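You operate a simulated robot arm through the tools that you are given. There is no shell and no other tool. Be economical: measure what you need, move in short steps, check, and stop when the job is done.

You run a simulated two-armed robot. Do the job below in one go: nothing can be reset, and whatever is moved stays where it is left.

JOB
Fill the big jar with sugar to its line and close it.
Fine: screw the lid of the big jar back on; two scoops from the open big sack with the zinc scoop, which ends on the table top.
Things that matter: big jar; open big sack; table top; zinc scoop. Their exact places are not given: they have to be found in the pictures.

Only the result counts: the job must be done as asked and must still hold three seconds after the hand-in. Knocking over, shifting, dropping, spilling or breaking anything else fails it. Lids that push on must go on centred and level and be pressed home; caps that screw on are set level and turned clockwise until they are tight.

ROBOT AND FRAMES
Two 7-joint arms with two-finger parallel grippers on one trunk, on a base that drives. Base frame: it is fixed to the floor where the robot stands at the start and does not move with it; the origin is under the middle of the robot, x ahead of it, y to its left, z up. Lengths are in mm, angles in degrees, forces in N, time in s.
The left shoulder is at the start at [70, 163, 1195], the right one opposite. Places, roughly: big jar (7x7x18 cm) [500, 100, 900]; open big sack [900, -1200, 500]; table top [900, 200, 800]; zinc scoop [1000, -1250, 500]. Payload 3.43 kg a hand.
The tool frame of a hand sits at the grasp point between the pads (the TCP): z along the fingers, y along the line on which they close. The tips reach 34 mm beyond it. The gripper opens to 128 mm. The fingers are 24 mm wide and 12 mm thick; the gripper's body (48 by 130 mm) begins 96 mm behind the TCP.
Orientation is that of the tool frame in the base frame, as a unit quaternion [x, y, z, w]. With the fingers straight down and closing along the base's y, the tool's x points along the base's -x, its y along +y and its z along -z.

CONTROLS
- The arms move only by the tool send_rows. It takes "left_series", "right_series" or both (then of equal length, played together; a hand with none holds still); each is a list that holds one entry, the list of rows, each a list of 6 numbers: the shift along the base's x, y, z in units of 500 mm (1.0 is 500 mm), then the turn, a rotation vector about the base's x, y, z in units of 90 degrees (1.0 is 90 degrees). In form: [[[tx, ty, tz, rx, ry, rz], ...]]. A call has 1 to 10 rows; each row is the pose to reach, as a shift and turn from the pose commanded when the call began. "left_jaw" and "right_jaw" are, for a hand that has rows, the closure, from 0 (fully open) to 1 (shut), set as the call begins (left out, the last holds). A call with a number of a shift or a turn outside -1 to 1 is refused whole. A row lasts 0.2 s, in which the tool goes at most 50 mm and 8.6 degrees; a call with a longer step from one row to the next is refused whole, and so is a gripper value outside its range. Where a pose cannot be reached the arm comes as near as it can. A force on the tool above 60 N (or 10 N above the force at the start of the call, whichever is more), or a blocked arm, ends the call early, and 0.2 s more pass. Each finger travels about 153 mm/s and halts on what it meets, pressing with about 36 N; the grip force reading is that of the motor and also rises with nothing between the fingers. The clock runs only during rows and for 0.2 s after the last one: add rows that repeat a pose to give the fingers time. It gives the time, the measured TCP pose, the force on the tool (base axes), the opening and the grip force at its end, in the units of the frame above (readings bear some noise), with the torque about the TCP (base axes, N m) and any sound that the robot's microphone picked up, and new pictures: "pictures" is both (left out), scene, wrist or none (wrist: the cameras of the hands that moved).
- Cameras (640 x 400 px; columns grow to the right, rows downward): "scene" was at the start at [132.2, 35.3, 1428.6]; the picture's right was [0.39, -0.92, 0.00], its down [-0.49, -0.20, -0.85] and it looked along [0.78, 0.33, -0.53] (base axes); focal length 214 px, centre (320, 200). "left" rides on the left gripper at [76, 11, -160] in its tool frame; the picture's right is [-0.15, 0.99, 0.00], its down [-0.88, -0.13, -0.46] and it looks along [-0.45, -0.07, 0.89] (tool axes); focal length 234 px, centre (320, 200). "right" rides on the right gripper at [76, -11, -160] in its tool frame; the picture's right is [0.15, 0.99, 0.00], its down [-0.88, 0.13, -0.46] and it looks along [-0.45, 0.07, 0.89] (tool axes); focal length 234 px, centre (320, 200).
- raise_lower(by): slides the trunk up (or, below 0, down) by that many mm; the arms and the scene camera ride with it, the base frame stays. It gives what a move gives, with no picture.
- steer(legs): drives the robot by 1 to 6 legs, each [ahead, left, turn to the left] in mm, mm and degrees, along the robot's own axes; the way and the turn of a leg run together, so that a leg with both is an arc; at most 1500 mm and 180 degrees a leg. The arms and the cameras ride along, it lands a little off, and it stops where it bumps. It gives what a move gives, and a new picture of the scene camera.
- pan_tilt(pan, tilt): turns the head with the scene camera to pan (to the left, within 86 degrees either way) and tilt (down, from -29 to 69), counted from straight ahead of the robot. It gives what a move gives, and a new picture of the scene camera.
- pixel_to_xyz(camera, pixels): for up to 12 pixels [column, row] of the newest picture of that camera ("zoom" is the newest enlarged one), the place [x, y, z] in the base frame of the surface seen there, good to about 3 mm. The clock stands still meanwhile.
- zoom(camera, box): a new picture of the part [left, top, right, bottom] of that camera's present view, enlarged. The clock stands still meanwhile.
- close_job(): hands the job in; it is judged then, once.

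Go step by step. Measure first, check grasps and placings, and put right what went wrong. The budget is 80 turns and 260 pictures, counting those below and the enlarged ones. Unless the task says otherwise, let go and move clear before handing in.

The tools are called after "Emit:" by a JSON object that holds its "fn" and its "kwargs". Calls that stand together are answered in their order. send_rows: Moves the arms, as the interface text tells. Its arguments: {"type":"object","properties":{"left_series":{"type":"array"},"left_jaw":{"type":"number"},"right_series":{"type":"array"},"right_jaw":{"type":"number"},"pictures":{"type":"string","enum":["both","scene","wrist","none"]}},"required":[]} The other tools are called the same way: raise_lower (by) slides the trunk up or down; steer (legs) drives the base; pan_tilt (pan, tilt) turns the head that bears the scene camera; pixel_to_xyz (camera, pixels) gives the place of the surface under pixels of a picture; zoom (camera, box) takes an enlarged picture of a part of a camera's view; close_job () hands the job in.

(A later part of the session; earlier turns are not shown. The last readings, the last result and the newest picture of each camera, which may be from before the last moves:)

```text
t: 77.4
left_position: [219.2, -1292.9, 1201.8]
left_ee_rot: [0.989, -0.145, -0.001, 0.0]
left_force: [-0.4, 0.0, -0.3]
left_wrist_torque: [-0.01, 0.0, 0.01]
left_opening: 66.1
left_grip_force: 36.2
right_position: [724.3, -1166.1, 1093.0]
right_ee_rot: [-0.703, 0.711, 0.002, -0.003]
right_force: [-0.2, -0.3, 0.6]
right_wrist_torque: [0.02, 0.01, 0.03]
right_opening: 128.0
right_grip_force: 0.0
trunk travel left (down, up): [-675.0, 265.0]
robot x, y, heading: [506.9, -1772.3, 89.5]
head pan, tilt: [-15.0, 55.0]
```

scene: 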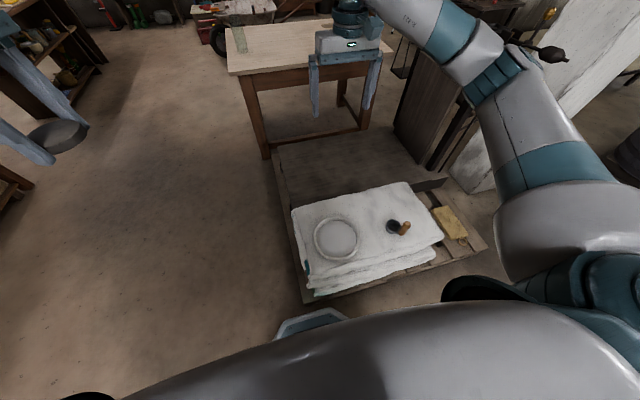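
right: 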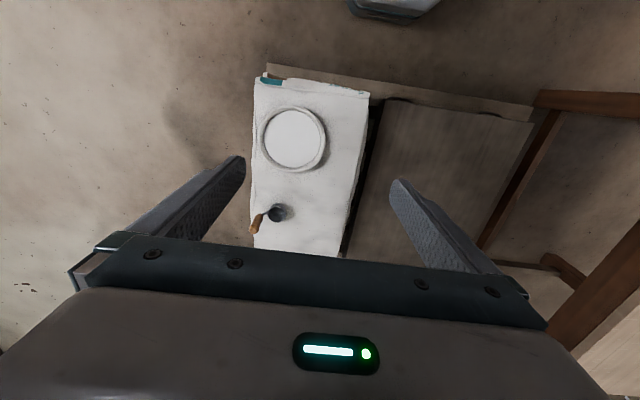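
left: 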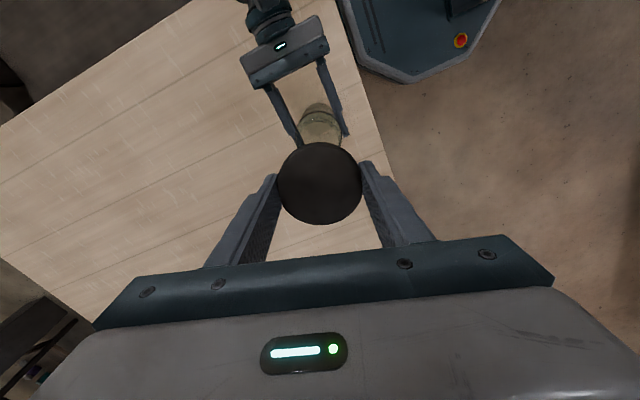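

The robot now faces the sack from its -y side, and both the mouth and the scoop are in front right. I'll lower the trunk by 300 mm and bring the right hand above the handle.

Emit:
{"fn": "raise_lower", "kwargs": {"by": -300}}

Emit:
{"fn": "send_rows", "kwargs": {"right_series": [[[0.07, -0.05, 0, 0, 0, 0], [0.14, -0.1, 0, 0, 0, 0], [0.21, -0.15, 0, 0, 0, 0], [0.28, -0.2, 0, 0, 0, 0], [0.35, -0.26, 0, 0, 0, 0], [0.42, -0.32, 0, 0, 0, 0], [0.482, -0.366, 0, 0, 0, 0], [0.482, -0.366, 0, 0, 0, 0]]], "pictures": "wrist"}}

```text
t: 80.4
left_position: [220.1, -1293.1, 900.7]
left_ee_rot: [0.989, -0.145, -0.001, 0.0]
left_force: [-1.4, -0.1, -0.5]
left_wrist_torque: [0.01, -0.02, 0.0]
left_opening: 66.0
left_grip_force: 35.8
right_position: [723.8, -1166.6, 793.8]
right_ee_rot: [-0.703, 0.711, 0.001, -0.003]
right_force: [0.6, -0.9, 1.0]
right_wrist_torque: [-0.02, 0.03, 0.04]
right_opening: 128.0
right_grip_force: 0.0
trunk travel left (down, up): [-375.0, 565.0]
robot x, y, heading: [507.1, -1771.1, 89.1]
head pan, tilt: [-15.0, 55.0]
```

```text
t: 82.2
left_position: [220.6, -1293.7, 900.5]
left_ee_rot: [0.989, -0.145, -0.001, 0.0]
left_force: [0.0, 0.3, -0.4]
left_wrist_torque: [0.02, 0.03, -0.03]
left_opening: 65.7
left_grip_force: 36.1
right_position: [964.1, -1349.3, 793.3]
right_ee_rot: [-0.704, 0.71, 0.001, -0.002]
right_force: [-0.4, -0.4, 0.7]
right_wrist_torque: [-0.05, 0.0, 0.01]
right_opening: 128.1
right_grip_force: 0.1
trunk travel left (down, up): [-375.0, 565.0]
robot x, y, heading: [504.6, -1773.0, 89.2]
head pan, tilt: [-15.0, 55.0]
```

right: 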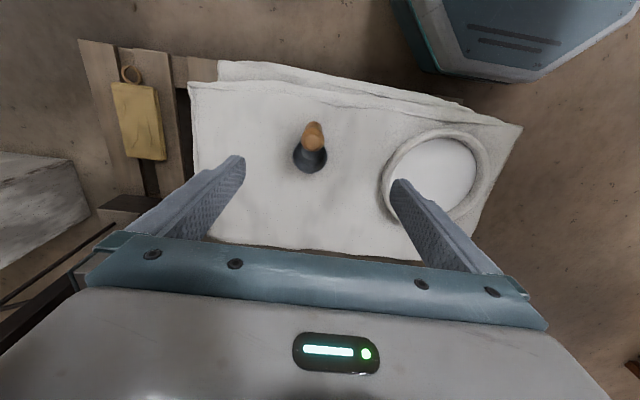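

Emit:
{"fn": "zoom", "kwargs": {"camera": "right", "box": [270, 110, 350, 180]}}

Emit:
{"fn": "pixel_to_xyz", "kwargs": {"camera": "right", "pixels": [[314, 127], [312, 135], [311, 145], [295, 156], [326, 158], [310, 172], [300, 168], [321, 168], [310, 162], [309, 153], [436, 172], [440, 145]]}}

```text
5.71 times, centred on (310, 145) of right
```

zoom: 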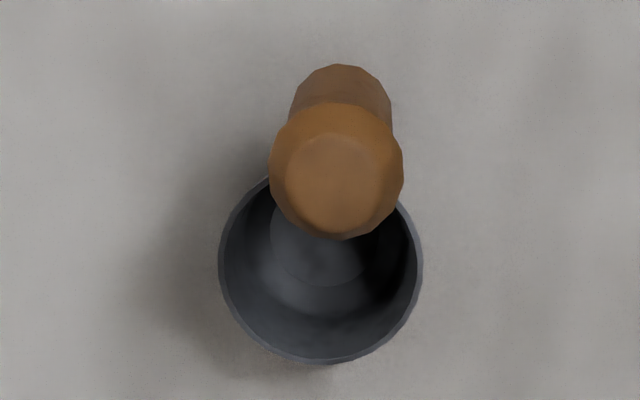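

```text
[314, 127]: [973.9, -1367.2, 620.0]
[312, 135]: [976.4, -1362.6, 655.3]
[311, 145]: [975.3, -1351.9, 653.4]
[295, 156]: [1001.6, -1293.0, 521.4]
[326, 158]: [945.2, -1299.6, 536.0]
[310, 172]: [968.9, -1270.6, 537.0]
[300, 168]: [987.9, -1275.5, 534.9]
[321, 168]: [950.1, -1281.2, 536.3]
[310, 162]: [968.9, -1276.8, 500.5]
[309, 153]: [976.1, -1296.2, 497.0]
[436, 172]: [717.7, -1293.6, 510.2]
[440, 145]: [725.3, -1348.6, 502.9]
```

The handle axis is at about (974,-1356), its top is at 654, and the cup centre is at about (973,-1299), straight ahead of it. I'll go down over the handle and close.

Emit:
{"fn": "send_rows", "kwargs": {"right_series": [[[0.019, -0.013, -0.05, 0, 0, 0], [0.019, -0.013, -0.13, 0, 0, 0], [0.019, -0.013, -0.21, 0, 0, 0], [0.019, -0.013, -0.29, 0, 0, 0], [0.019, -0.013, -0.362, 0, 0, 0], [0.019, -0.013, -0.362, 0, 0, 0]]], "pictures": "wrist"}}

Emit:
{"fn": "send_rows", "kwargs": {"right_series": [[[0, 0, 0, 0, 0, 0], [0, 0, 0, 0, 0, 0], [0, 0, 0, 0, 0, 0], [0, 0, 0, 0, 0, 0]]], "right_jaw": 1, "pictures": "wrist"}}

```text
t: 83.6
left_position: [219.4, -1292.7, 901.1]
left_ee_rot: [0.989, -0.146, -0.001, -0.001]
left_force: [0.7, -0.5, -0.5]
left_wrist_torque: [0.03, 0.01, 0.01]
left_opening: 66.0
left_grip_force: 35.8
right_position: [973.3, -1357.0, 613.1]
right_ee_rot: [-0.704, 0.711, 0.003, -0.002]
right_force: [-0.8, -0.3, -0.1]
right_wrist_torque: [0.01, 0.0, 0.02]
right_opening: 128.1
right_grip_force: 0.1
trunk travel left (down, up): [-375.0, 565.0]
robot x, y, heading: [510.6, -1771.6, 89.2]
head pan, tilt: [-15.0, 55.0]
```

right: 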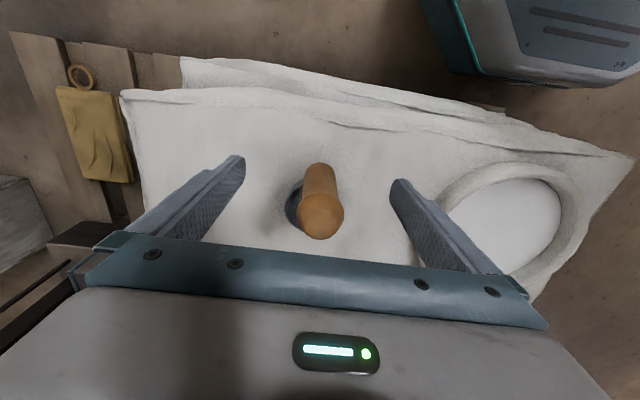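

```text
t: 84.6
left_position: [220.3, -1293.4, 901.8]
left_ee_rot: [0.989, -0.145, 0.0, 0.0]
left_force: [0.4, -0.1, -1.0]
left_wrist_torque: [-0.05, -0.01, 0.0]
left_opening: 66.0
left_grip_force: 36.6
right_position: [973.0, -1356.5, 612.6]
right_ee_rot: [-0.703, 0.711, 0.001, -0.002]
right_force: [0.6, -0.6, 0.8]
right_wrist_torque: [-0.03, -0.05, -0.03]
right_opening: 26.3
right_grip_force: 36.2
trunk travel left (down, up): [-375.0, 565.0]
robot x, y, heading: [508.2, -1767.0, 89.4]
head pan, tilt: [-15.0, 55.0]
```

right: 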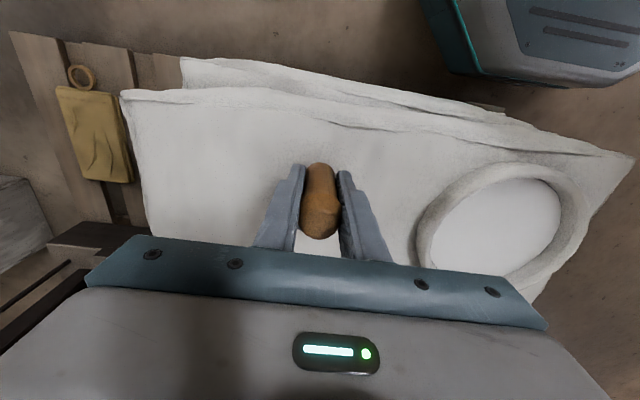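

The handle is held at 26 mm. I'll lift the scoop, carry it over the mouth, and tilt it 40° toward local right for scooping.

Emit:
{"fn": "send_rows", "kwargs": {"right_series": [[[0, 0, 0.1, 0, 0, 0], [0, 0, 0.2, 0, 0, 0], [-0.09, 0.02, 0.2, 0, 0, 0], [-0.18, 0.04, 0.2, 0, 0.0888, 0], [-0.27, 0.06, 0.2, 0, 0.1776, 0], [-0.36, 0.08, 0.2, 0, 0.2664, 0], [-0.44, 0.1, 0.2, 0, 0.3552, 0], [-0.476, 0.1, 0.17, 0, 0.444, 0], [-0.476, 0.1, 0.14, 0, 0.444, 0]]], "pictures": "both"}}

Emit:
{"fn": "zoom", "kwargs": {"camera": "scene", "box": [270, 130, 450, 290]}}

```text
t: 86.6
left_position: [220.1, -1293.6, 901.2]
left_ee_rot: [0.989, -0.145, -0.001, 0.0]
left_force: [-0.2, 0.7, 0.1]
left_wrist_torque: [0.02, 0.03, 0.01]
left_opening: 65.9
left_grip_force: 36.5
right_position: [738.4, -1307.5, 682.2]
right_ee_rot: [-0.66, 0.667, 0.243, -0.245]
right_force: [-0.9, -0.6, -1.5]
right_wrist_torque: [-0.04, -0.07, 0.02]
right_opening: 26.6
right_grip_force: 36.4
trunk travel left (down, up): [-375.0, 565.0]
robot x, y, heading: [510.3, -1773.9, 89.3]
head pan, tilt: [-15.0, 55.0]
```

scene: 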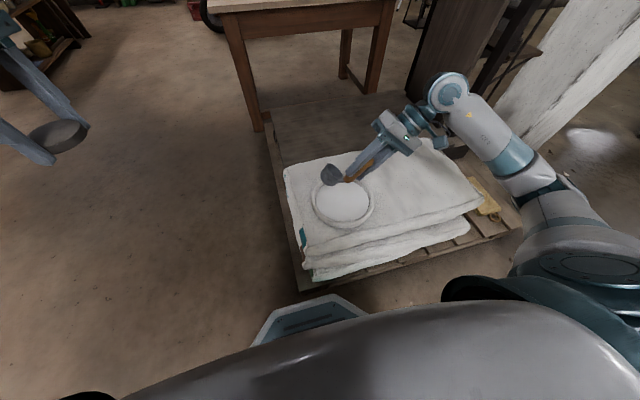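
right: 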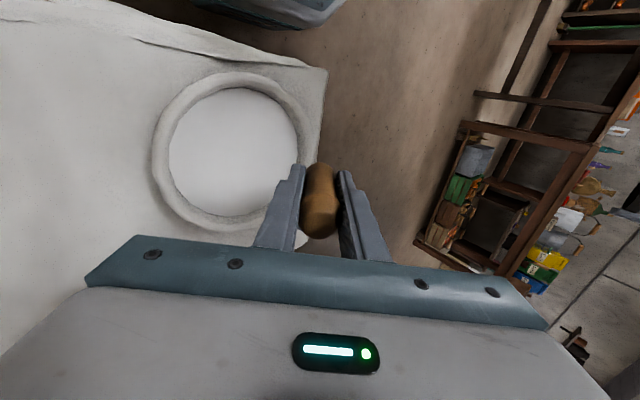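

```text
2.50 times, centred on (360, 210) of scene
```

zoom: 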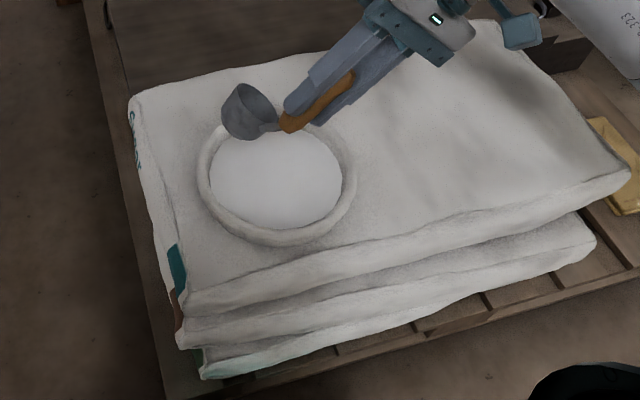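

The cup hangs over the mouth as planned. I'll measure its position before plunging.

Emit:
{"fn": "pixel_to_xyz", "kwargs": {"camera": "zoom", "pixels": [[240, 90], [222, 118], [245, 138], [270, 105], [283, 130], [280, 180], [205, 180], [350, 185], [275, 125]]}}

```text
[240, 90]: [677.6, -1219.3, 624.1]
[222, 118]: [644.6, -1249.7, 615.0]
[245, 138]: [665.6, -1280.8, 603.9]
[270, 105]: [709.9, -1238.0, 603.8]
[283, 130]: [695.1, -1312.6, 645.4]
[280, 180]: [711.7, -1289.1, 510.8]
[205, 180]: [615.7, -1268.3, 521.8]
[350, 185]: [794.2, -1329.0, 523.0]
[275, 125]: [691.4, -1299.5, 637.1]
```

The cup centre is at (675,-1250,607), as computed. I'll plunge, sweep to +x while levelling, and stop level in the sugar.

Emit:
{"fn": "send_rows", "kwargs": {"right_series": [[[0, 0, -0.06, 0, 0, 0], [0, 0, -0.12, 0, 0, 0], [0, 0, -0.17, 0, 0, 0], [0, 0, -0.21, 0, 0, 0], [0, 0, -0.25, 0, 0, 0], [0.008, 0, -0.234, 0, -0.0888, 0], [0.014, 0, -0.221, 0, -0.1776, 0], [0.014, 0, -0.212, 0, -0.2664, 0], [0.007, 0, -0.202, 0, -0.3552, 0], [-0.016, 0, -0.188, 0, -0.444, 0]]], "pictures": "both"}}

Emit:
{"fn": "zoom", "kwargs": {"camera": "scene", "box": [270, 130, 450, 290]}}

```text
t: 88.8
left_position: [218.6, -1294.0, 901.6]
left_ee_rot: [0.99, -0.145, 0.0, -0.001]
left_force: [-0.3, 0.0, 0.0]
left_wrist_torque: [0.0, 0.01, 0.03]
left_opening: 66.1
left_grip_force: 36.5
right_position: [727.5, -1306.4, 589.8]
right_ee_rot: [-0.702, 0.712, 0.002, 0.0]
right_force: [-5.0, -5.1, 16.9]
right_wrist_torque: [0.44, 1.3, 0.45]
right_opening: 30.6
right_grip_force: 35.5
trunk travel left (down, up): [-375.0, 565.0]
robot x, y, heading: [509.4, -1775.4, 89.5]
head pan, tilt: [-15.0, 55.0]
```

scene: 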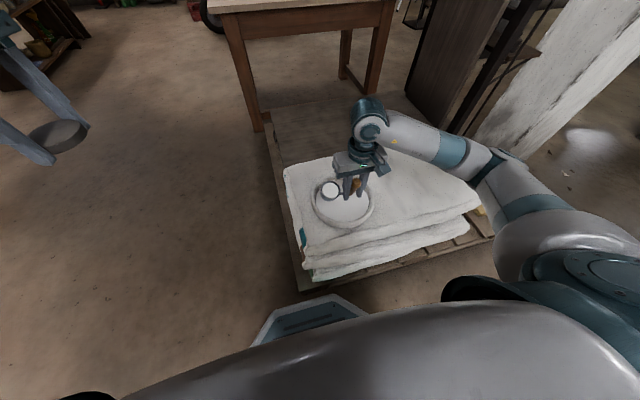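
right: 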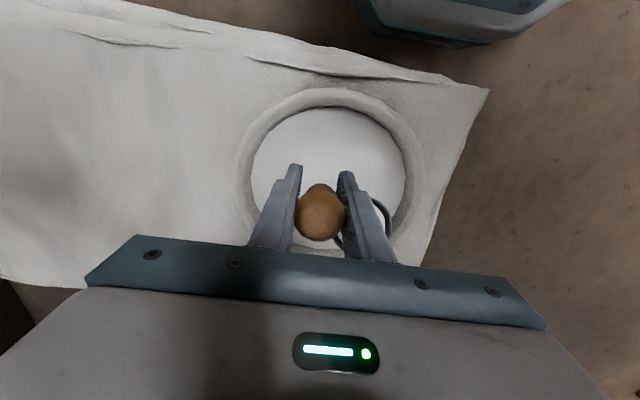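

```text
2.50 times, centred on (360, 210) of scene
```

zoom: 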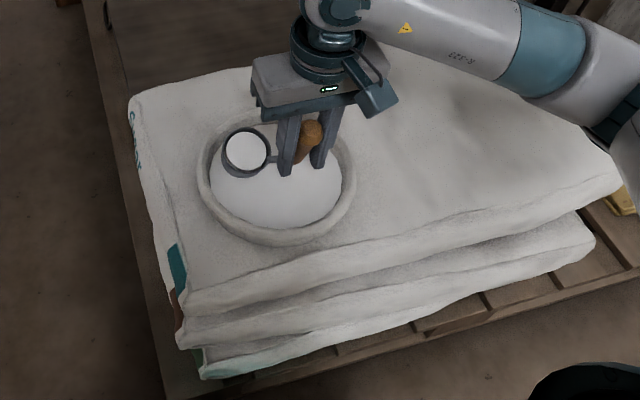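

The cup is full of sugar, but the handle slipped and slanted within the fingers (opening 30.6). I'll check the rim level before lifting.

Emit:
{"fn": "zoom", "kwargs": {"camera": "scene", "box": [310, 165, 380, 215]}}

Emit:
{"fn": "pixel_to_xyz", "kwargs": {"camera": "scene", "pixels": [[329, 191], [324, 191], [334, 191], [329, 186], [329, 196], [337, 194], [357, 183], [355, 188]]}}

Emit:
{"fn": "zoom", "kwargs": {"camera": "right", "box": [230, 90, 430, 270]}}

```text
8.00 times, centred on (345, 190) of scene
```

zoom: 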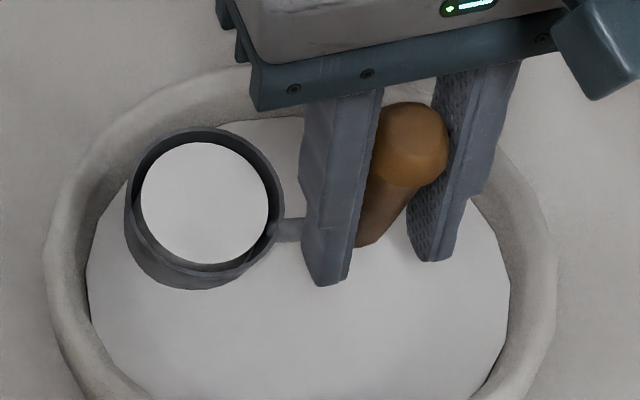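

```text
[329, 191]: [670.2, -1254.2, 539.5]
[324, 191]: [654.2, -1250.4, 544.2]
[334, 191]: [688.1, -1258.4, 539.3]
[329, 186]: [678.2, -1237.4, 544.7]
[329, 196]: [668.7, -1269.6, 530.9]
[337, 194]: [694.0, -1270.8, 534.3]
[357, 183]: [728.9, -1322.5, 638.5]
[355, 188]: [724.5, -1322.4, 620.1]
```

```text
2.22 times, centred on (330, 180) of right
```

zoom: 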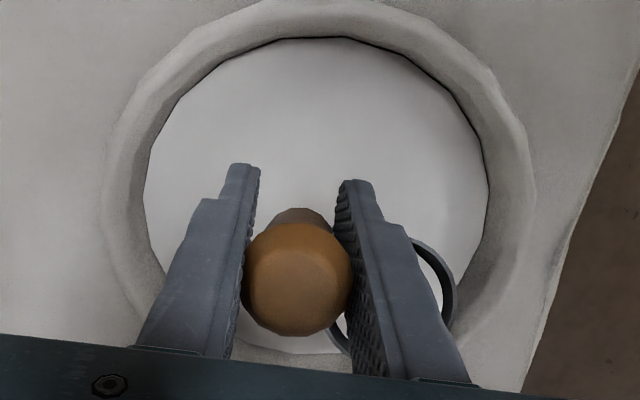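

The full cup sits on the firm sugar surface at (671,-1254), with the rim about 10° off level and the handle askew in the grip. I'll ease up slightly, open a little so it settles flat, and then look before regrasping.

Emit:
{"fn": "send_rows", "kwargs": {"right_series": [[[0, 0, 0.004, 0, 0, 0], [0, 0, 0.004, 0, 0, 0]]], "pictures": "none"}}

Emit:
{"fn": "send_rows", "kwargs": {"right_series": [[[0, 0, 0, 0, 0, 0], [0, 0, 0, 0, 0, 0], [0, 0, 0, 0, 0, 0], [0, 0, 0, 0, 0, 0]]], "right_jaw": 0.55, "pictures": "both"}}

Emit:
{"fn": "zoom", "kwargs": {"camera": "scene", "box": [310, 165, 380, 215]}}

```text
t: 89.4
left_position: [218.8, -1293.6, 901.1]
left_ee_rot: [0.989, -0.145, 0.0, 0.0]
left_force: [0.5, 0.4, 0.5]
left_wrist_torque: [0.01, 0.02, 0.03]
left_opening: 65.7
left_grip_force: 35.9
right_position: [729.2, -1306.6, 590.7]
right_ee_rot: [-0.703, 0.711, 0.001, -0.002]
right_force: [-2.6, -2.0, 5.2]
right_wrist_torque: [0.12, 0.42, 0.14]
right_opening: 27.4
right_grip_force: 35.6
trunk travel left (down, up): [-375.0, 565.0]
robot x, y, heading: [512.2, -1776.9, 89.2]
head pan, tilt: [-15.0, 55.0]
```

```text
t: 90.4
left_position: [220.8, -1292.5, 902.0]
left_ee_rot: [0.989, -0.145, -0.001, 0.0]
left_force: [-0.3, 0.9, -0.4]
left_wrist_torque: [0.0, 0.01, -0.01]
left_opening: 66.0
left_grip_force: 36.7
right_position: [728.6, -1306.6, 590.7]
right_ee_rot: [-0.703, 0.711, 0.002, -0.002]
right_force: [-1.1, -0.1, 0.2]
right_wrist_torque: [0.01, 0.0, 0.0]
right_opening: 57.5
right_grip_force: 0.0
trunk travel left (down, up): [-375.0, 565.0]
robot x, y, heading: [509.5, -1774.2, 89.4]
head pan, tilt: [-15.0, 55.0]
```

scene: 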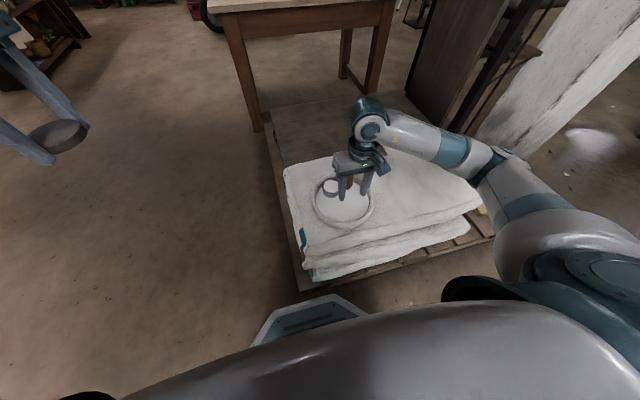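
right: 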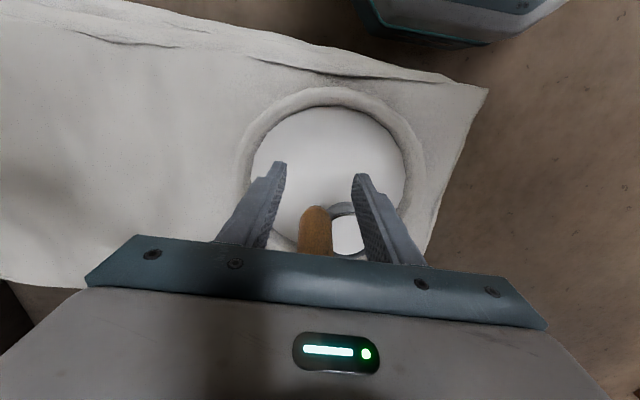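

```text
8.00 times, centred on (345, 190) of scene
```

zoom: 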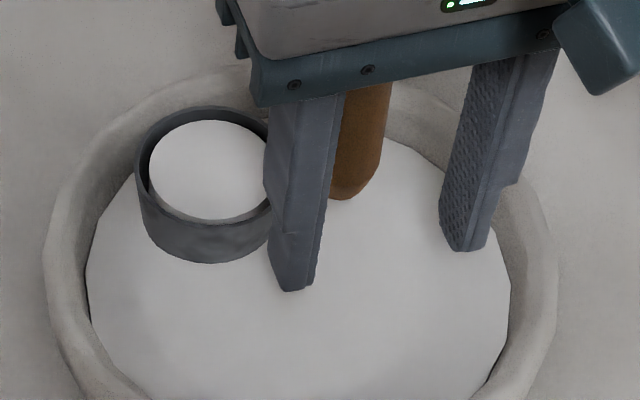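

The cup settled upright and full, with the handle vertical. I'll raise the open hand straight up and measure where the handle now stands.

Emit:
{"fn": "send_rows", "kwargs": {"right_series": [[[0, 0, 0.06, 0, 0, 0], [0, 0, 0.15, 0, 0, 0], [0, 0, 0.25, 0, 0, 0], [0, 0, 0.32, 0, 0, 0], [0, 0, 0.32, 0, 0, 0]]], "pictures": "both"}}

Emit:
{"fn": "zoom", "kwargs": {"camera": "right", "box": [270, 100, 390, 220]}}

Emit:
{"fn": "zoom", "kwargs": {"camera": "scene", "box": [310, 150, 390, 220]}}

```text
t: 91.6
left_position: [219.5, -1293.6, 901.1]
left_ee_rot: [0.989, -0.145, -0.001, 0.0]
left_force: [0.4, -0.1, -0.3]
left_wrist_torque: [0.0, -0.01, 0.01]
left_opening: 65.9
left_grip_force: 36.4
right_position: [729.2, -1306.0, 750.4]
right_ee_rot: [-0.703, 0.711, 0.002, -0.002]
right_force: [0.2, 0.2, 0.5]
right_wrist_torque: [0.0, 0.01, 0.03]
right_opening: 57.6
right_grip_force: 0.1
trunk travel left (down, up): [-375.0, 565.0]
robot x, y, heading: [506.9, -1772.3, 89.3]
head pan, tilt: [-15.0, 55.0]
```

scene: 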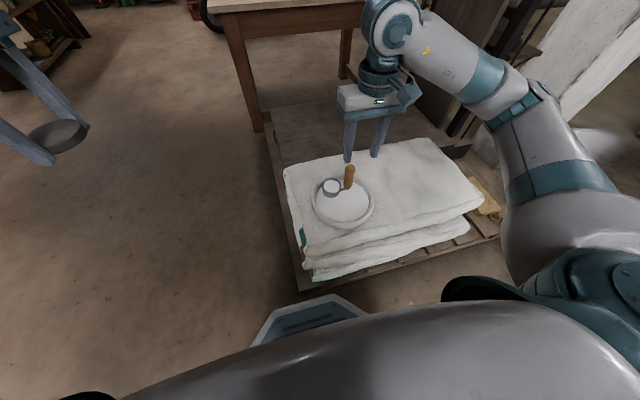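
right: 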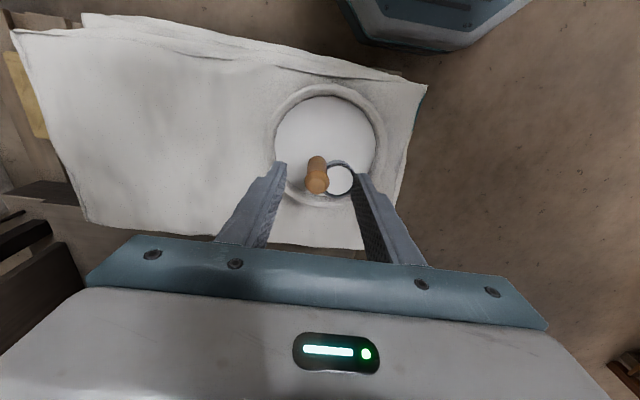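

```text
3.33 times, centred on (330, 160) of right
```

zoom: 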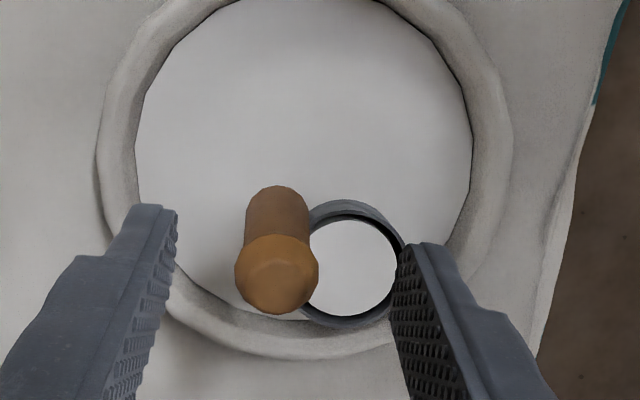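

```text
5.71 times, centred on (350, 185) of scene
```

zoom: 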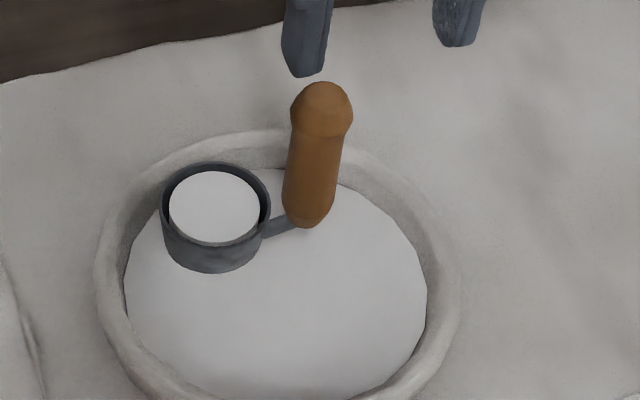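

The scoop stands nicely upright in the mouth, full. I'll measure the handle and cup.

Emit:
{"fn": "pixel_to_xyz", "kwargs": {"camera": "zoom", "pixels": [[325, 90], [310, 160], [320, 100], [307, 215], [162, 190], [268, 205], [215, 164], [215, 240], [213, 205]]}}

Emit:
{"fn": "pixel_to_xyz", "kwargs": {"camera": "right", "pixels": [[315, 183], [317, 165], [305, 183], [325, 183], [342, 181], [340, 160], [343, 195], [352, 180]]}}

```text
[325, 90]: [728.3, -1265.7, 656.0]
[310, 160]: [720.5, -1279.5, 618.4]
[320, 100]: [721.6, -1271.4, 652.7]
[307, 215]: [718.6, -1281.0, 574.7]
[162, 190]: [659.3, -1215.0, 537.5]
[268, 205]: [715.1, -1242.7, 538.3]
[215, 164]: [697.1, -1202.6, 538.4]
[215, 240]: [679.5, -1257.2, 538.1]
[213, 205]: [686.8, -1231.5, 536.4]
```

```text
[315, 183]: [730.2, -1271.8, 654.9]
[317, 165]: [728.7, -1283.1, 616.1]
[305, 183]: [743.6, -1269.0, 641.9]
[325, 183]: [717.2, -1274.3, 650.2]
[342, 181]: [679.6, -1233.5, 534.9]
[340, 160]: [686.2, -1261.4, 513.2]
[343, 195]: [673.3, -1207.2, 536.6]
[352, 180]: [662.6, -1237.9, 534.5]
```

The handle is at (729,-1270) and the cup at (687,-1230), so the cup bears 46° left of ahead. I'll yaw the hand +46°, open, and descend on the handle.

Emit:
{"fn": "send_rows", "kwargs": {"right_series": [[[0, 0.02, 0, 0, 0, 0.0852], [0, 0.04, 0, 0, 0, 0.1704], [0, 0.06, 0, 0, 0, 0.2556], [0, 0.072, 0, 0, 0, 0.3408], [0, 0.072, 0, 0, 0, 0.426], [0, 0.072, 0, 0, 0, 0.511], [0, 0.072, -0.08, 0, 0, 0.511], [0, 0.072, -0.16, 0, 0, 0.511], [0, 0.072, -0.23, 0, 0, 0.511], [0, 0.072, -0.272, 0, 0, 0.511]]], "right_jaw": 0, "pictures": "wrist"}}

Emit:
{"fn": "zoom", "kwargs": {"camera": "right", "box": [220, 100, 420, 270]}}

```text
t: 93.8
left_position: [219.8, -1293.8, 901.4]
left_ee_rot: [0.99, -0.144, 0.0, 0.0]
left_force: [0.6, -0.1, -0.7]
left_wrist_torque: [0.01, 0.0, -0.01]
left_opening: 66.0
left_grip_force: 35.4
right_position: [728.3, -1269.5, 614.7]
right_ee_rot: [0.926, -0.378, -0.001, 0.003]
right_force: [0.4, -0.4, 0.5]
right_wrist_torque: [-0.01, 0.0, -0.02]
right_opening: 128.0
right_grip_force: 0.1
trunk travel left (down, up): [-375.0, 565.0]
robot x, y, heading: [507.1, -1771.8, 89.5]
head pan, tilt: [-15.0, 55.0]
```

right: 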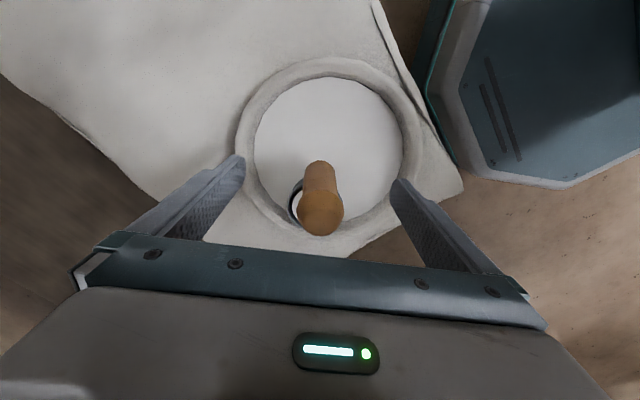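

```text
2.35 times, centred on (320, 185) of right
```

zoom: 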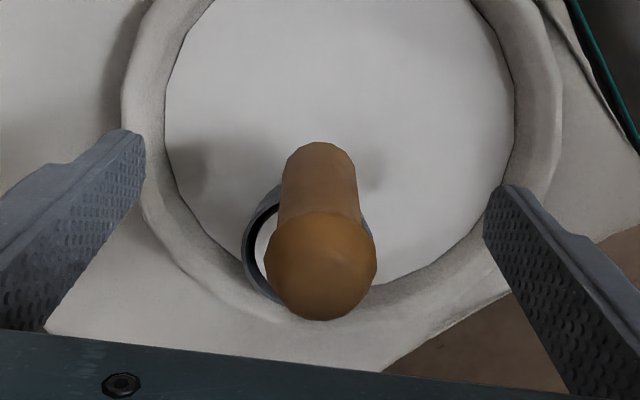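

The handle is centred between the fingers. I'll close and lift straight up slowly.

Emit:
{"fn": "send_rows", "kwargs": {"right_series": [[[0, 0, 0, 0, 0, 0], [0, 0, 0, 0, 0, 0], [0, 0, 0, 0, 0, 0], [0, 0, 0, 0, 0, 0], [0, 0, 0.03, 0, 0, 0], [0, 0, 0.08, 0, 0, 0], [0, 0, 0.14, 0, 0, 0], [0, 0, 0.2, 0, 0, 0], [0, 0, 0.26, 0, 0, 0]]], "right_jaw": 1, "pictures": "both"}}

Emit:
{"fn": "zoom", "kwargs": {"camera": "scene", "box": [300, 120, 400, 210]}}

```text
t: 95.8
left_position: [220.0, -1294.0, 900.3]
left_ee_rot: [0.989, -0.145, 0.0, 0.0]
left_force: [-1.1, 0.3, -0.2]
left_wrist_torque: [0.0, 0.01, 0.02]
left_opening: 65.8
left_grip_force: 36.3
right_position: [727.8, -1271.5, 743.7]
right_ee_rot: [0.925, -0.379, 0.0, 0.003]
right_force: [0.8, 0.2, -1.0]
right_wrist_torque: [0.01, -0.04, 0.0]
right_opening: 26.2
right_grip_force: 35.9
trunk travel left (down, up): [-375.0, 565.0]
robot x, y, heading: [510.9, -1773.1, 89.2]
head pan, tilt: [-15.0, 55.0]
```

scene: 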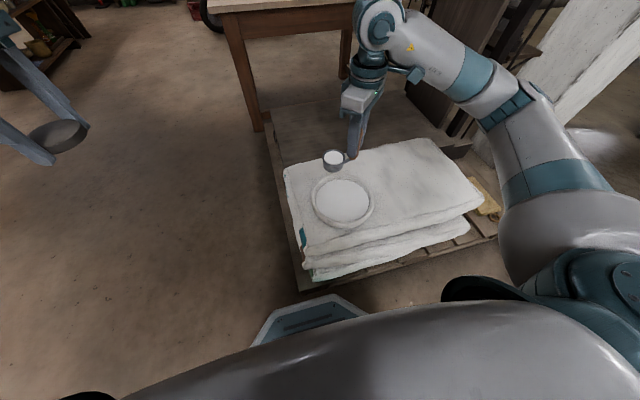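
right: 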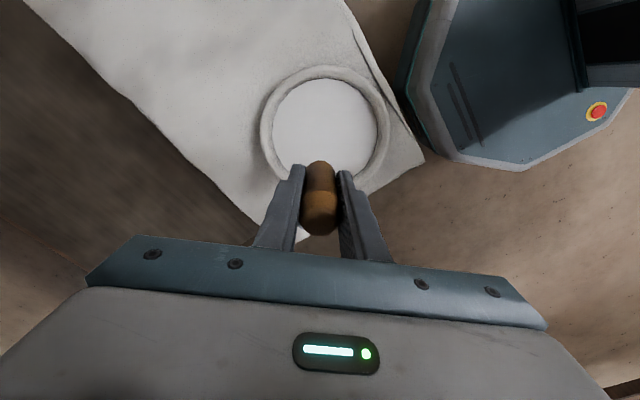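

```text
4.44 times, centred on (350, 165) of scene
```

zoom: 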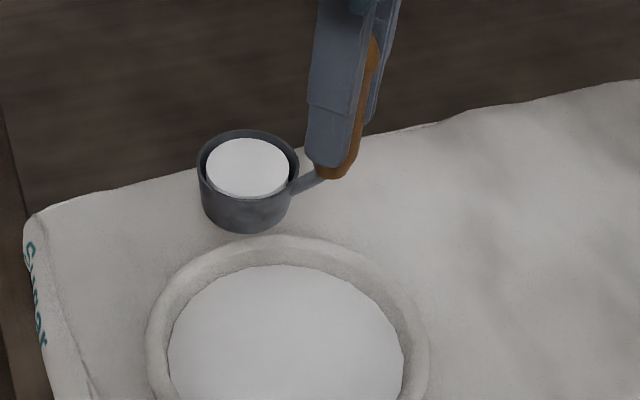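

The full scoop is lifted level. I'll raise the trunk and drive back to the table, facing the jar from the same stand as before.

Emit:
{"fn": "raise_lower", "kwargs": {"by": 300}}

Emit:
{"fn": "steer", "kwargs": {"legs": [[0, 510, 0], [0, 0, -89.3], [0, 850, 0], [0, 835, 0]]}}

Emit:
{"fn": "pan_tilt", "kwargs": {"pan": 5, "tilt": 50}}

```text
t: 98.8
left_position: [219.9, -1293.8, 1200.7]
left_ee_rot: [0.989, -0.146, -0.001, 0.0]
left_force: [0.4, -0.4, 0.2]
left_wrist_torque: [0.02, 0.0, -0.01]
left_opening: 66.1
left_grip_force: 35.9
right_position: [728.4, -1270.3, 1044.5]
right_ee_rot: [0.925, -0.38, 0.0, 0.003]
right_force: [0.0, -0.4, -2.1]
right_wrist_torque: [-0.04, -0.08, -0.01]
right_opening: 26.3
right_grip_force: 36.5
trunk travel left (down, up): [-675.0, 265.0]
robot x, y, heading: [509.2, -1773.2, 89.3]
head pan, tilt: [-15.0, 55.0]
```

```text
t: 113.7
left_position: [494.8, 203.2, 1200.4]
left_ee_rot: [-0.596, 0.803, 0.0, 0.001]
left_force: [0.3, -0.6, -0.1]
left_wrist_torque: [-0.01, -0.03, 0.02]
left_opening: 65.9
left_grip_force: 35.8
right_position: [515.7, -304.1, 1044.1]
right_ee_rot: [-0.385, 0.923, 0.002, -0.002]
right_force: [0.3, 0.6, -1.3]
right_wrist_torque: [-0.03, 0.05, 0.03]
right_opening: 26.5
right_grip_force: 35.3
trunk travel left (down, up): [-675.0, 265.0]
robot x, y, heading: [10.4, -85.6, -0.8]
head pan, tilt: [-15.0, 55.0]
```

scene: 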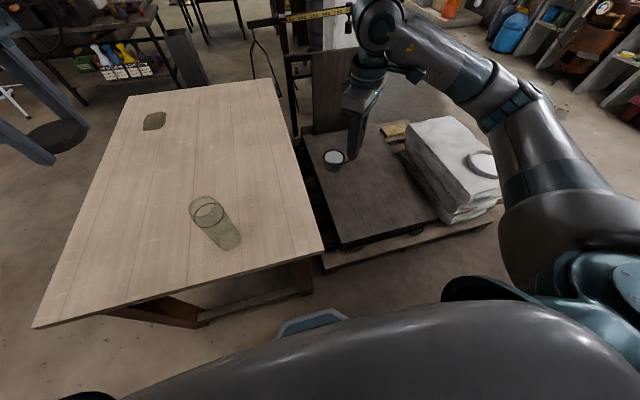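

```text
t: 114.5
left_position: [494.5, 202.9, 1201.1]
left_ee_rot: [-0.596, 0.803, 0.001, 0.001]
left_force: [1.5, 0.1, -0.8]
left_wrist_torque: [0.0, 0.0, -0.07]
left_opening: 65.8
left_grip_force: 36.0
right_position: [515.1, -304.1, 1044.7]
right_ee_rot: [-0.385, 0.923, 0.002, -0.002]
right_force: [0.6, -0.2, -2.0]
right_wrist_torque: [-0.05, 0.05, -0.02]
right_opening: 26.5
right_grip_force: 35.7
trunk travel left (down, up): [-675.0, 265.0]
robot x, y, heading: [13.2, -86.7, -0.9]
head pan, tilt: [5.0, 50.0]
```

scene: 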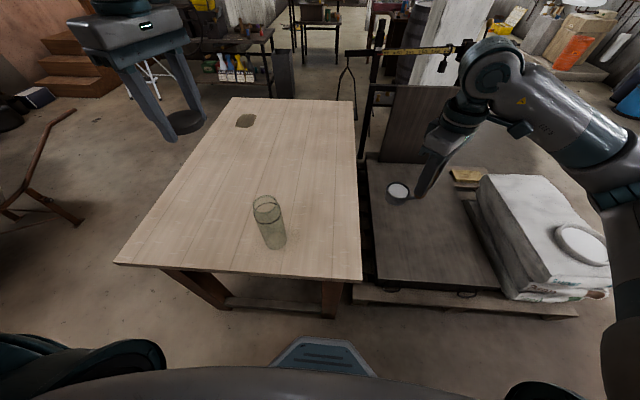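

The scoop is still full, at (398,190). I'll measure the jar rim precisely.

Emit:
{"fn": "zoom", "kwargs": {"camera": "scene", "box": [230, 180, 310, 260]}}

Emit:
{"fn": "pixel_to_xyz", "kwargs": {"camera": "scene", "pixels": [[253, 202], [279, 202], [266, 195], [266, 213], [255, 212], [280, 208], [274, 247], [400, 191], [388, 190], [408, 190], [398, 184]]}}

```text
5.00 times, centred on (270, 220) of scene
```

zoom: 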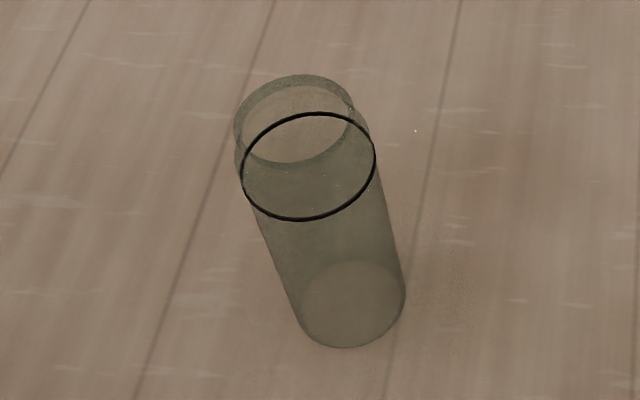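

```text
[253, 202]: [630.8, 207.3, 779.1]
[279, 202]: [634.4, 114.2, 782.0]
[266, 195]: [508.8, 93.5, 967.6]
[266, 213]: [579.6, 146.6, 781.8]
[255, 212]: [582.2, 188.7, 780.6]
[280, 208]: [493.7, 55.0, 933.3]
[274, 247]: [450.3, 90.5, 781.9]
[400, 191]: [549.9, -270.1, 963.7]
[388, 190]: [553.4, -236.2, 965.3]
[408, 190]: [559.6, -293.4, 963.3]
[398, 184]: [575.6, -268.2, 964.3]
```

The jar rim centre is at about (477,89,968). Pouring means tilting the hand past horizontal, so before risking the sugar I'll rehearse the mirrored motion with the left hand, holding only the lid, to check reach.

Emit:
{"fn": "send_rows", "kwargs": {"left_series": [[[0, 0.012, -0.036, -0.0944, 0, 0], [0, 0.024, -0.072, -0.1888, 0, 0], [0, 0.036, -0.108, -0.2832, 0, 0], [0, 0.048, -0.144, -0.3776, 0, 0], [0, 0.06, -0.18, -0.472, 0, 0], [0, 0.072, -0.216, -0.5664, 0, 0], [0, 0.084, -0.252, -0.6608, 0, 0], [0, 0.096, -0.288, -0.7552, 0, 0], [0, 0.108, -0.324, -0.8496, 0, 0], [0, 0.12, -0.36, -0.944, 0, 0]]], "pictures": "none"}}

Emit:
{"fn": "send_rows", "kwargs": {"left_series": [[[0, 0, 0, -0.0944, 0, 0], [0, 0, 0, -0.1888, 0, 0], [0, 0, 0, -0.2832, 0, 0], [0, 0, 0, -0.3776, 0, 0], [0, 0, 0, -0.45, 0, 0]]], "pictures": "scene"}}

Emit:
{"fn": "pixel_to_xyz", "kwargs": {"camera": "scene", "pixels": [[80, 222], [40, 195], [10, 205], [60, 150], [119, 263]]}}

```text
t: 116.7
left_position: [452.3, 260.8, 1055.7]
left_ee_rot: [-0.479, 0.638, -0.487, -0.356]
left_force: [0.2, -0.8, 0.0]
left_wrist_torque: [0.0, -0.02, -0.02]
left_opening: 66.0
left_grip_force: 35.9
left hand out of reach, approached as far as the arm can: row 9, 10
right_position: [516.1, -305.8, 1042.4]
right_ee_rot: [-0.385, 0.923, 0.002, -0.002]
right_force: [-0.1, 0.4, -1.1]
right_wrist_torque: [-0.03, 0.03, 0.04]
right_opening: 26.5
right_grip_force: 35.9
trunk travel left (down, up): [-675.0, 265.0]
robot x, y, heading: [13.2, -84.2, -0.9]
head pan, tilt: [5.0, 50.0]
```

```text
t: 117.9
left_position: [452.3, 262.6, 1056.0]
left_ee_rot: [0.326, -0.429, 0.677, 0.501]
left_force: [-0.3, 0.0, 0.7]
left_wrist_torque: [0.16, -0.03, -0.07]
left_opening: 65.7
left_grip_force: 36.0
left hand out of reach, approached as far as the arm can: row 1, 2
right_position: [517.2, -304.4, 1042.4]
right_ee_rot: [-0.385, 0.923, 0.003, -0.002]
right_force: [0.3, 0.2, -0.9]
right_wrist_torque: [-0.05, 0.05, 0.0]
right_opening: 26.5
right_grip_force: 35.9
trunk travel left (down, up): [-675.0, 265.0]
robot x, y, heading: [15.2, -83.7, -0.9]
head pan, tilt: [5.0, 50.0]
```

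scene: 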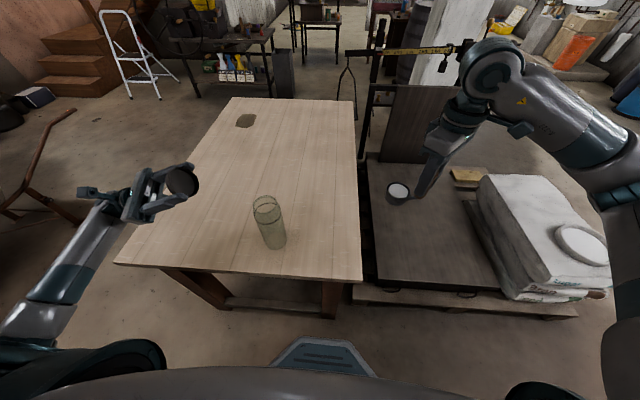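

```text
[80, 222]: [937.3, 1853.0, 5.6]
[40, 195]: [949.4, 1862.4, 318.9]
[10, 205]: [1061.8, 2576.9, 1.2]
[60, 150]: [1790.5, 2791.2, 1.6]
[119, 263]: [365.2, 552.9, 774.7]
```

The mirrored pose works to about 115° at local (440,346). I'll restore the left hand, raise the scoop above jar height, and drive left about 412 mm so that the jar lies suitably to the right.

Emit:
{"fn": "send_rows", "kwargs": {"right_series": [[[0, 0, 0.03, 0, 0, 0], [0, 0, 0.06, 0, 0, 0], [0, 0, 0.09, 0, 0, 0], [0, 0, 0.12, 0, 0, 0], [0, 0, 0.15, 0, 0, 0], [0, 0, 0.18, 0, 0, 0], [0, 0, 0.21, 0, 0, 0], [0, 0, 0.24, 0, 0, 0], [0, 0, 0.26, 0, 0, 0], [0, 0, 0.26, 0, 0, 0]]], "left_series": [[[0, 0, 0, 0.0944, 0, 0], [0, 0, 0, 0.1888, 0, 0], [0, 0, 0, 0.2832, 0, 0], [0, 0, 0, 0.3776, 0, 0], [0, 0, 0.03, 0.472, 0, 0], [0, 0, 0.06, 0.5664, 0, 0], [0, 0, 0.1, 0.6608, 0, 0], [0, 0, 0.15, 0.7552, 0, 0], [0, 0, 0.2, 0.8496, 0, 0], [0, 0, 0.26, 0.944, 0, 0]]], "pictures": "none"}}

Emit:
{"fn": "send_rows", "kwargs": {"left_series": [[[0, 0, 0, 0.09, 0, 0], [0, 0, 0, 0.18, 0, 0], [0, 0, 0, 0.27, 0, 0], [0, 0, 0, 0.334, 0, 0]]], "pictures": "none"}}

Emit:
{"fn": "steer", "kwargs": {"legs": [[8, 412, 0.9]]}}

Emit:
{"fn": "raise_lower", "kwargs": {"by": -30}}

```text
t: 120.1
left_position: [452.3, 260.2, 1186.6]
left_ee_rot: [-0.579, 0.775, -0.206, -0.147]
left_force: [-0.2, 1.0, -1.0]
left_wrist_torque: [0.05, 0.03, -0.01]
left_opening: 66.0
left_grip_force: 36.4
right_position: [516.4, -305.0, 1173.4]
right_ee_rot: [-0.386, 0.923, 0.004, -0.002]
right_force: [0.4, -0.6, -0.7]
right_wrist_torque: [-0.02, 0.06, 0.02]
right_opening: 26.4
right_grip_force: 36.4
trunk travel left (down, up): [-675.0, 265.0]
robot x, y, heading: [11.8, -83.6, -0.9]
head pan, tilt: [5.0, 50.0]
```

```text
t: 121.1
left_position: [450.9, 261.8, 1187.2]
left_ee_rot: [-0.597, 0.802, 0.001, 0.007]
left_force: [0.1, 0.4, -0.5]
left_wrist_torque: [0.0, 0.04, -0.04]
left_opening: 66.1
left_grip_force: 35.8
right_position: [516.1, -304.9, 1174.7]
right_ee_rot: [-0.386, 0.923, 0.003, -0.002]
right_force: [-0.3, 0.2, -0.7]
right_wrist_torque: [-0.02, 0.04, 0.01]
right_opening: 26.4
right_grip_force: 35.7
trunk travel left (down, up): [-675.0, 265.0]
robot x, y, heading: [17.2, -81.3, -0.9]
head pan, tilt: [5.0, 50.0]
```

```text
t: 123.7
left_position: [458.6, 679.1, 1188.2]
left_ee_rot: [-0.602, 0.798, -0.001, 0.006]
left_force: [-0.2, 0.5, -0.6]
left_wrist_torque: [-0.02, 0.03, 0.0]
left_opening: 66.1
left_grip_force: 36.2
right_position: [529.8, 113.9, 1173.6]
right_ee_rot: [-0.392, 0.92, 0.003, -0.002]
right_force: [0.0, 0.1, -0.2]
right_wrist_torque: [-0.02, 0.03, -0.02]
right_opening: 26.4
right_grip_force: 35.7
trunk travel left (down, up): [-675.0, 265.0]
robot x, y, heading: [25.1, 327.8, 0.2]
head pan, tilt: [5.0, 50.0]
```

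scene: 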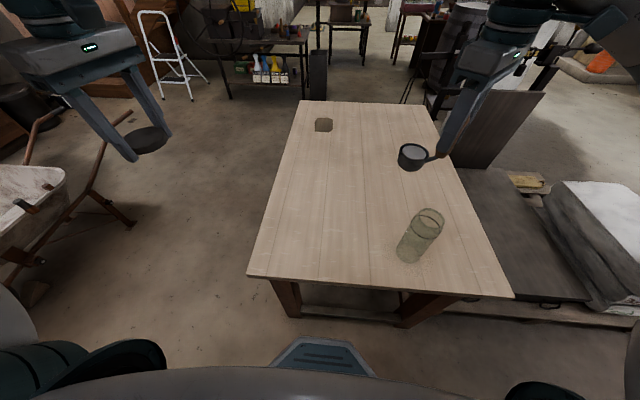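

```text
t: 124.4
left_position: [456.9, 680.3, 1156.8]
left_ee_rot: [-0.602, 0.799, 0.0, 0.006]
left_force: [0.0, 0.2, -0.2]
left_wrist_torque: [0.02, -0.04, -0.02]
left_opening: 65.9
left_grip_force: 35.6
right_position: [528.0, 114.0, 1144.6]
right_ee_rot: [-0.392, 0.92, 0.003, -0.002]
right_force: [0.2, 0.2, -1.7]
right_wrist_torque: [-0.06, 0.08, 0.01]
right_opening: 26.7
right_grip_force: 36.1
trunk travel left (down, up): [-645.0, 295.0]
robot x, y, heading: [24.1, 329.8, 0.3]
head pan, tilt: [5.0, 50.0]
```

The robot stands at (24,329) and the scoop is over the table near the jar. I'll check that the fill is intact, then swing the hand to yaw -75° with the far lip over the jar, staying high.

Emit:
{"fn": "zoom", "kwargs": {"camera": "scene", "box": [380, 120, 460, 180]}}

Emit:
{"fn": "send_rows", "kwargs": {"right_series": [[[-0.0132, 0.0118, 0, 0, 0, -0.094], [-0.0264, 0.0236, 0, 0, 0, -0.188], [-0.0396, 0.0354, 0, 0, 0, -0.282], [-0.0528, 0.0472, 0, 0, 0, -0.376], [-0.066, 0.059, 0, 0, 0, -0.47], [-0.0792, 0.0708, 0, 0, 0, -0.564], [-0.0924, 0.0826, 0, 0, 0, -0.658], [-0.1056, 0.0944, 0, 0, 0, -0.752], [-0.1188, 0.1062, 0, 0, 0, -0.846], [-0.132, 0.118, 0, 0, 0, -0.94]]], "pictures": "none"}}

Emit:
{"fn": "send_rows", "kwargs": {"right_series": [[[0, 0, 0, 0, 0, -0.08], [0, 0, 0, 0, 0, -0.16], [0, 0, 0, 0, 0, -0.24], [0, 0, 0, 0, 0, -0.32], [0, 0, 0, 0, 0, -0.404]]], "pictures": "both"}}

Emit:
{"fn": "zoom", "kwargs": {"camera": "scene", "box": [370, 130, 470, 280]}}

```text
6.67 times, centred on (420, 150) of scene
```

zoom: 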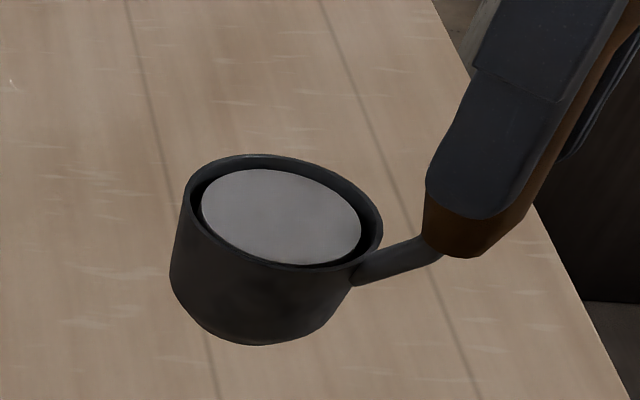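

```text
t: 126.6
left_position: [457.5, 680.9, 1156.6]
left_ee_rot: [-0.602, 0.799, 0.0, 0.007]
left_force: [0.5, -0.1, -0.5]
left_wrist_torque: [0.01, -0.02, 0.01]
left_opening: 65.9
left_grip_force: 36.0
right_position: [463.1, 172.8, 1144.0]
right_ee_rot: [0.332, 0.943, 0.003, -0.001]
right_force: [0.6, 0.1, -1.7]
right_wrist_torque: [0.05, 0.04, -0.01]
right_opening: 26.4
right_grip_force: 35.4
trunk travel left (down, up): [-645.0, 295.0]
robot x, y, heading: [28.2, 322.6, 0.1]
head pan, tilt: [5.0, 50.0]
```

```text
t: 127.8
left_position: [457.1, 679.2, 1156.3]
left_ee_rot: [-0.602, 0.798, 0.0, 0.006]
left_force: [0.8, 0.2, -0.1]
left_wrist_torque: [0.01, -0.03, 0.01]
left_opening: 65.9
left_grip_force: 35.9
right_position: [463.6, 172.6, 1145.1]
right_ee_rot: [0.608, 0.794, 0.003, 0.0]
right_force: [-0.1, 0.2, -1.2]
right_wrist_torque: [0.05, -0.01, 0.0]
right_opening: 26.6
right_grip_force: 36.1
trunk travel left (down, up): [-645.0, 295.0]
robot x, y, heading: [26.4, 328.4, 0.0]
head pan, tilt: [5.0, 50.0]
```

scene: 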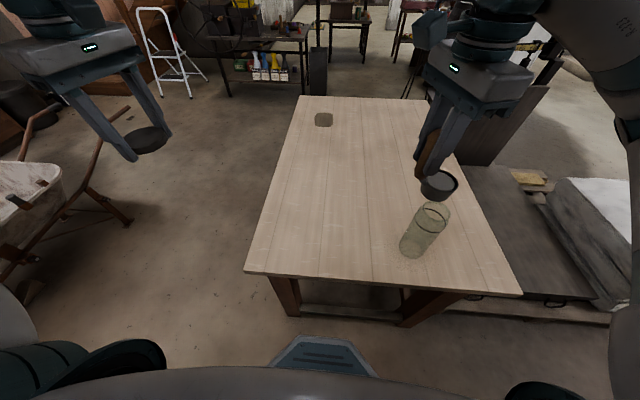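
right: 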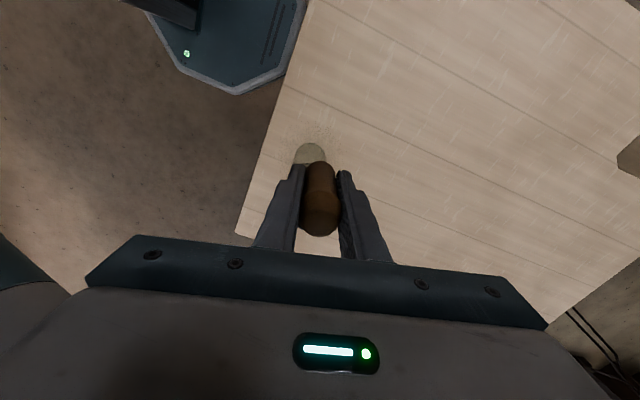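

```text
2.67 times, centred on (420, 205) of scene
```

zoom: 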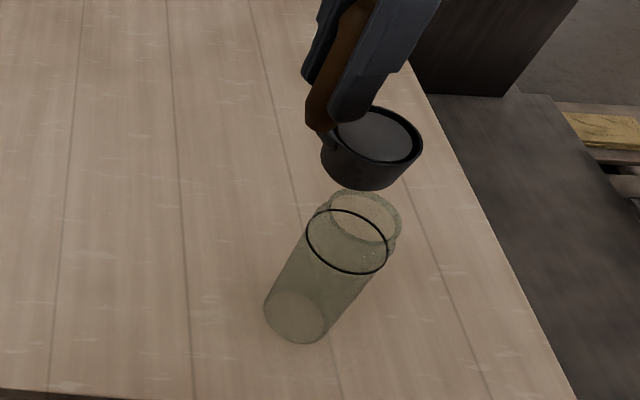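

The pose was reached and the cup is full above the jar. I'll check the relative position of cup and jar.

Emit:
{"fn": "pixel_to_xyz", "kwargs": {"camera": "zoom", "pixels": [[420, 150], [330, 130], [375, 109], [370, 161], [375, 135], [332, 198], [400, 215], [365, 192], [370, 242], [310, 225], [386, 255], [347, 274]]}}

```text
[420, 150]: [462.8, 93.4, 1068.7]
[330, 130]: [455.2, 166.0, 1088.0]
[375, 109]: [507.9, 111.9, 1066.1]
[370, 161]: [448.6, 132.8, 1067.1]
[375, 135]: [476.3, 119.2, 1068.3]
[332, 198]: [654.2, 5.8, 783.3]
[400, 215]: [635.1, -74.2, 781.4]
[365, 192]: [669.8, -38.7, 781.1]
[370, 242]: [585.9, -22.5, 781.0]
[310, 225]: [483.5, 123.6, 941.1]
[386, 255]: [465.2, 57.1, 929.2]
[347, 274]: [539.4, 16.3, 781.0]
```

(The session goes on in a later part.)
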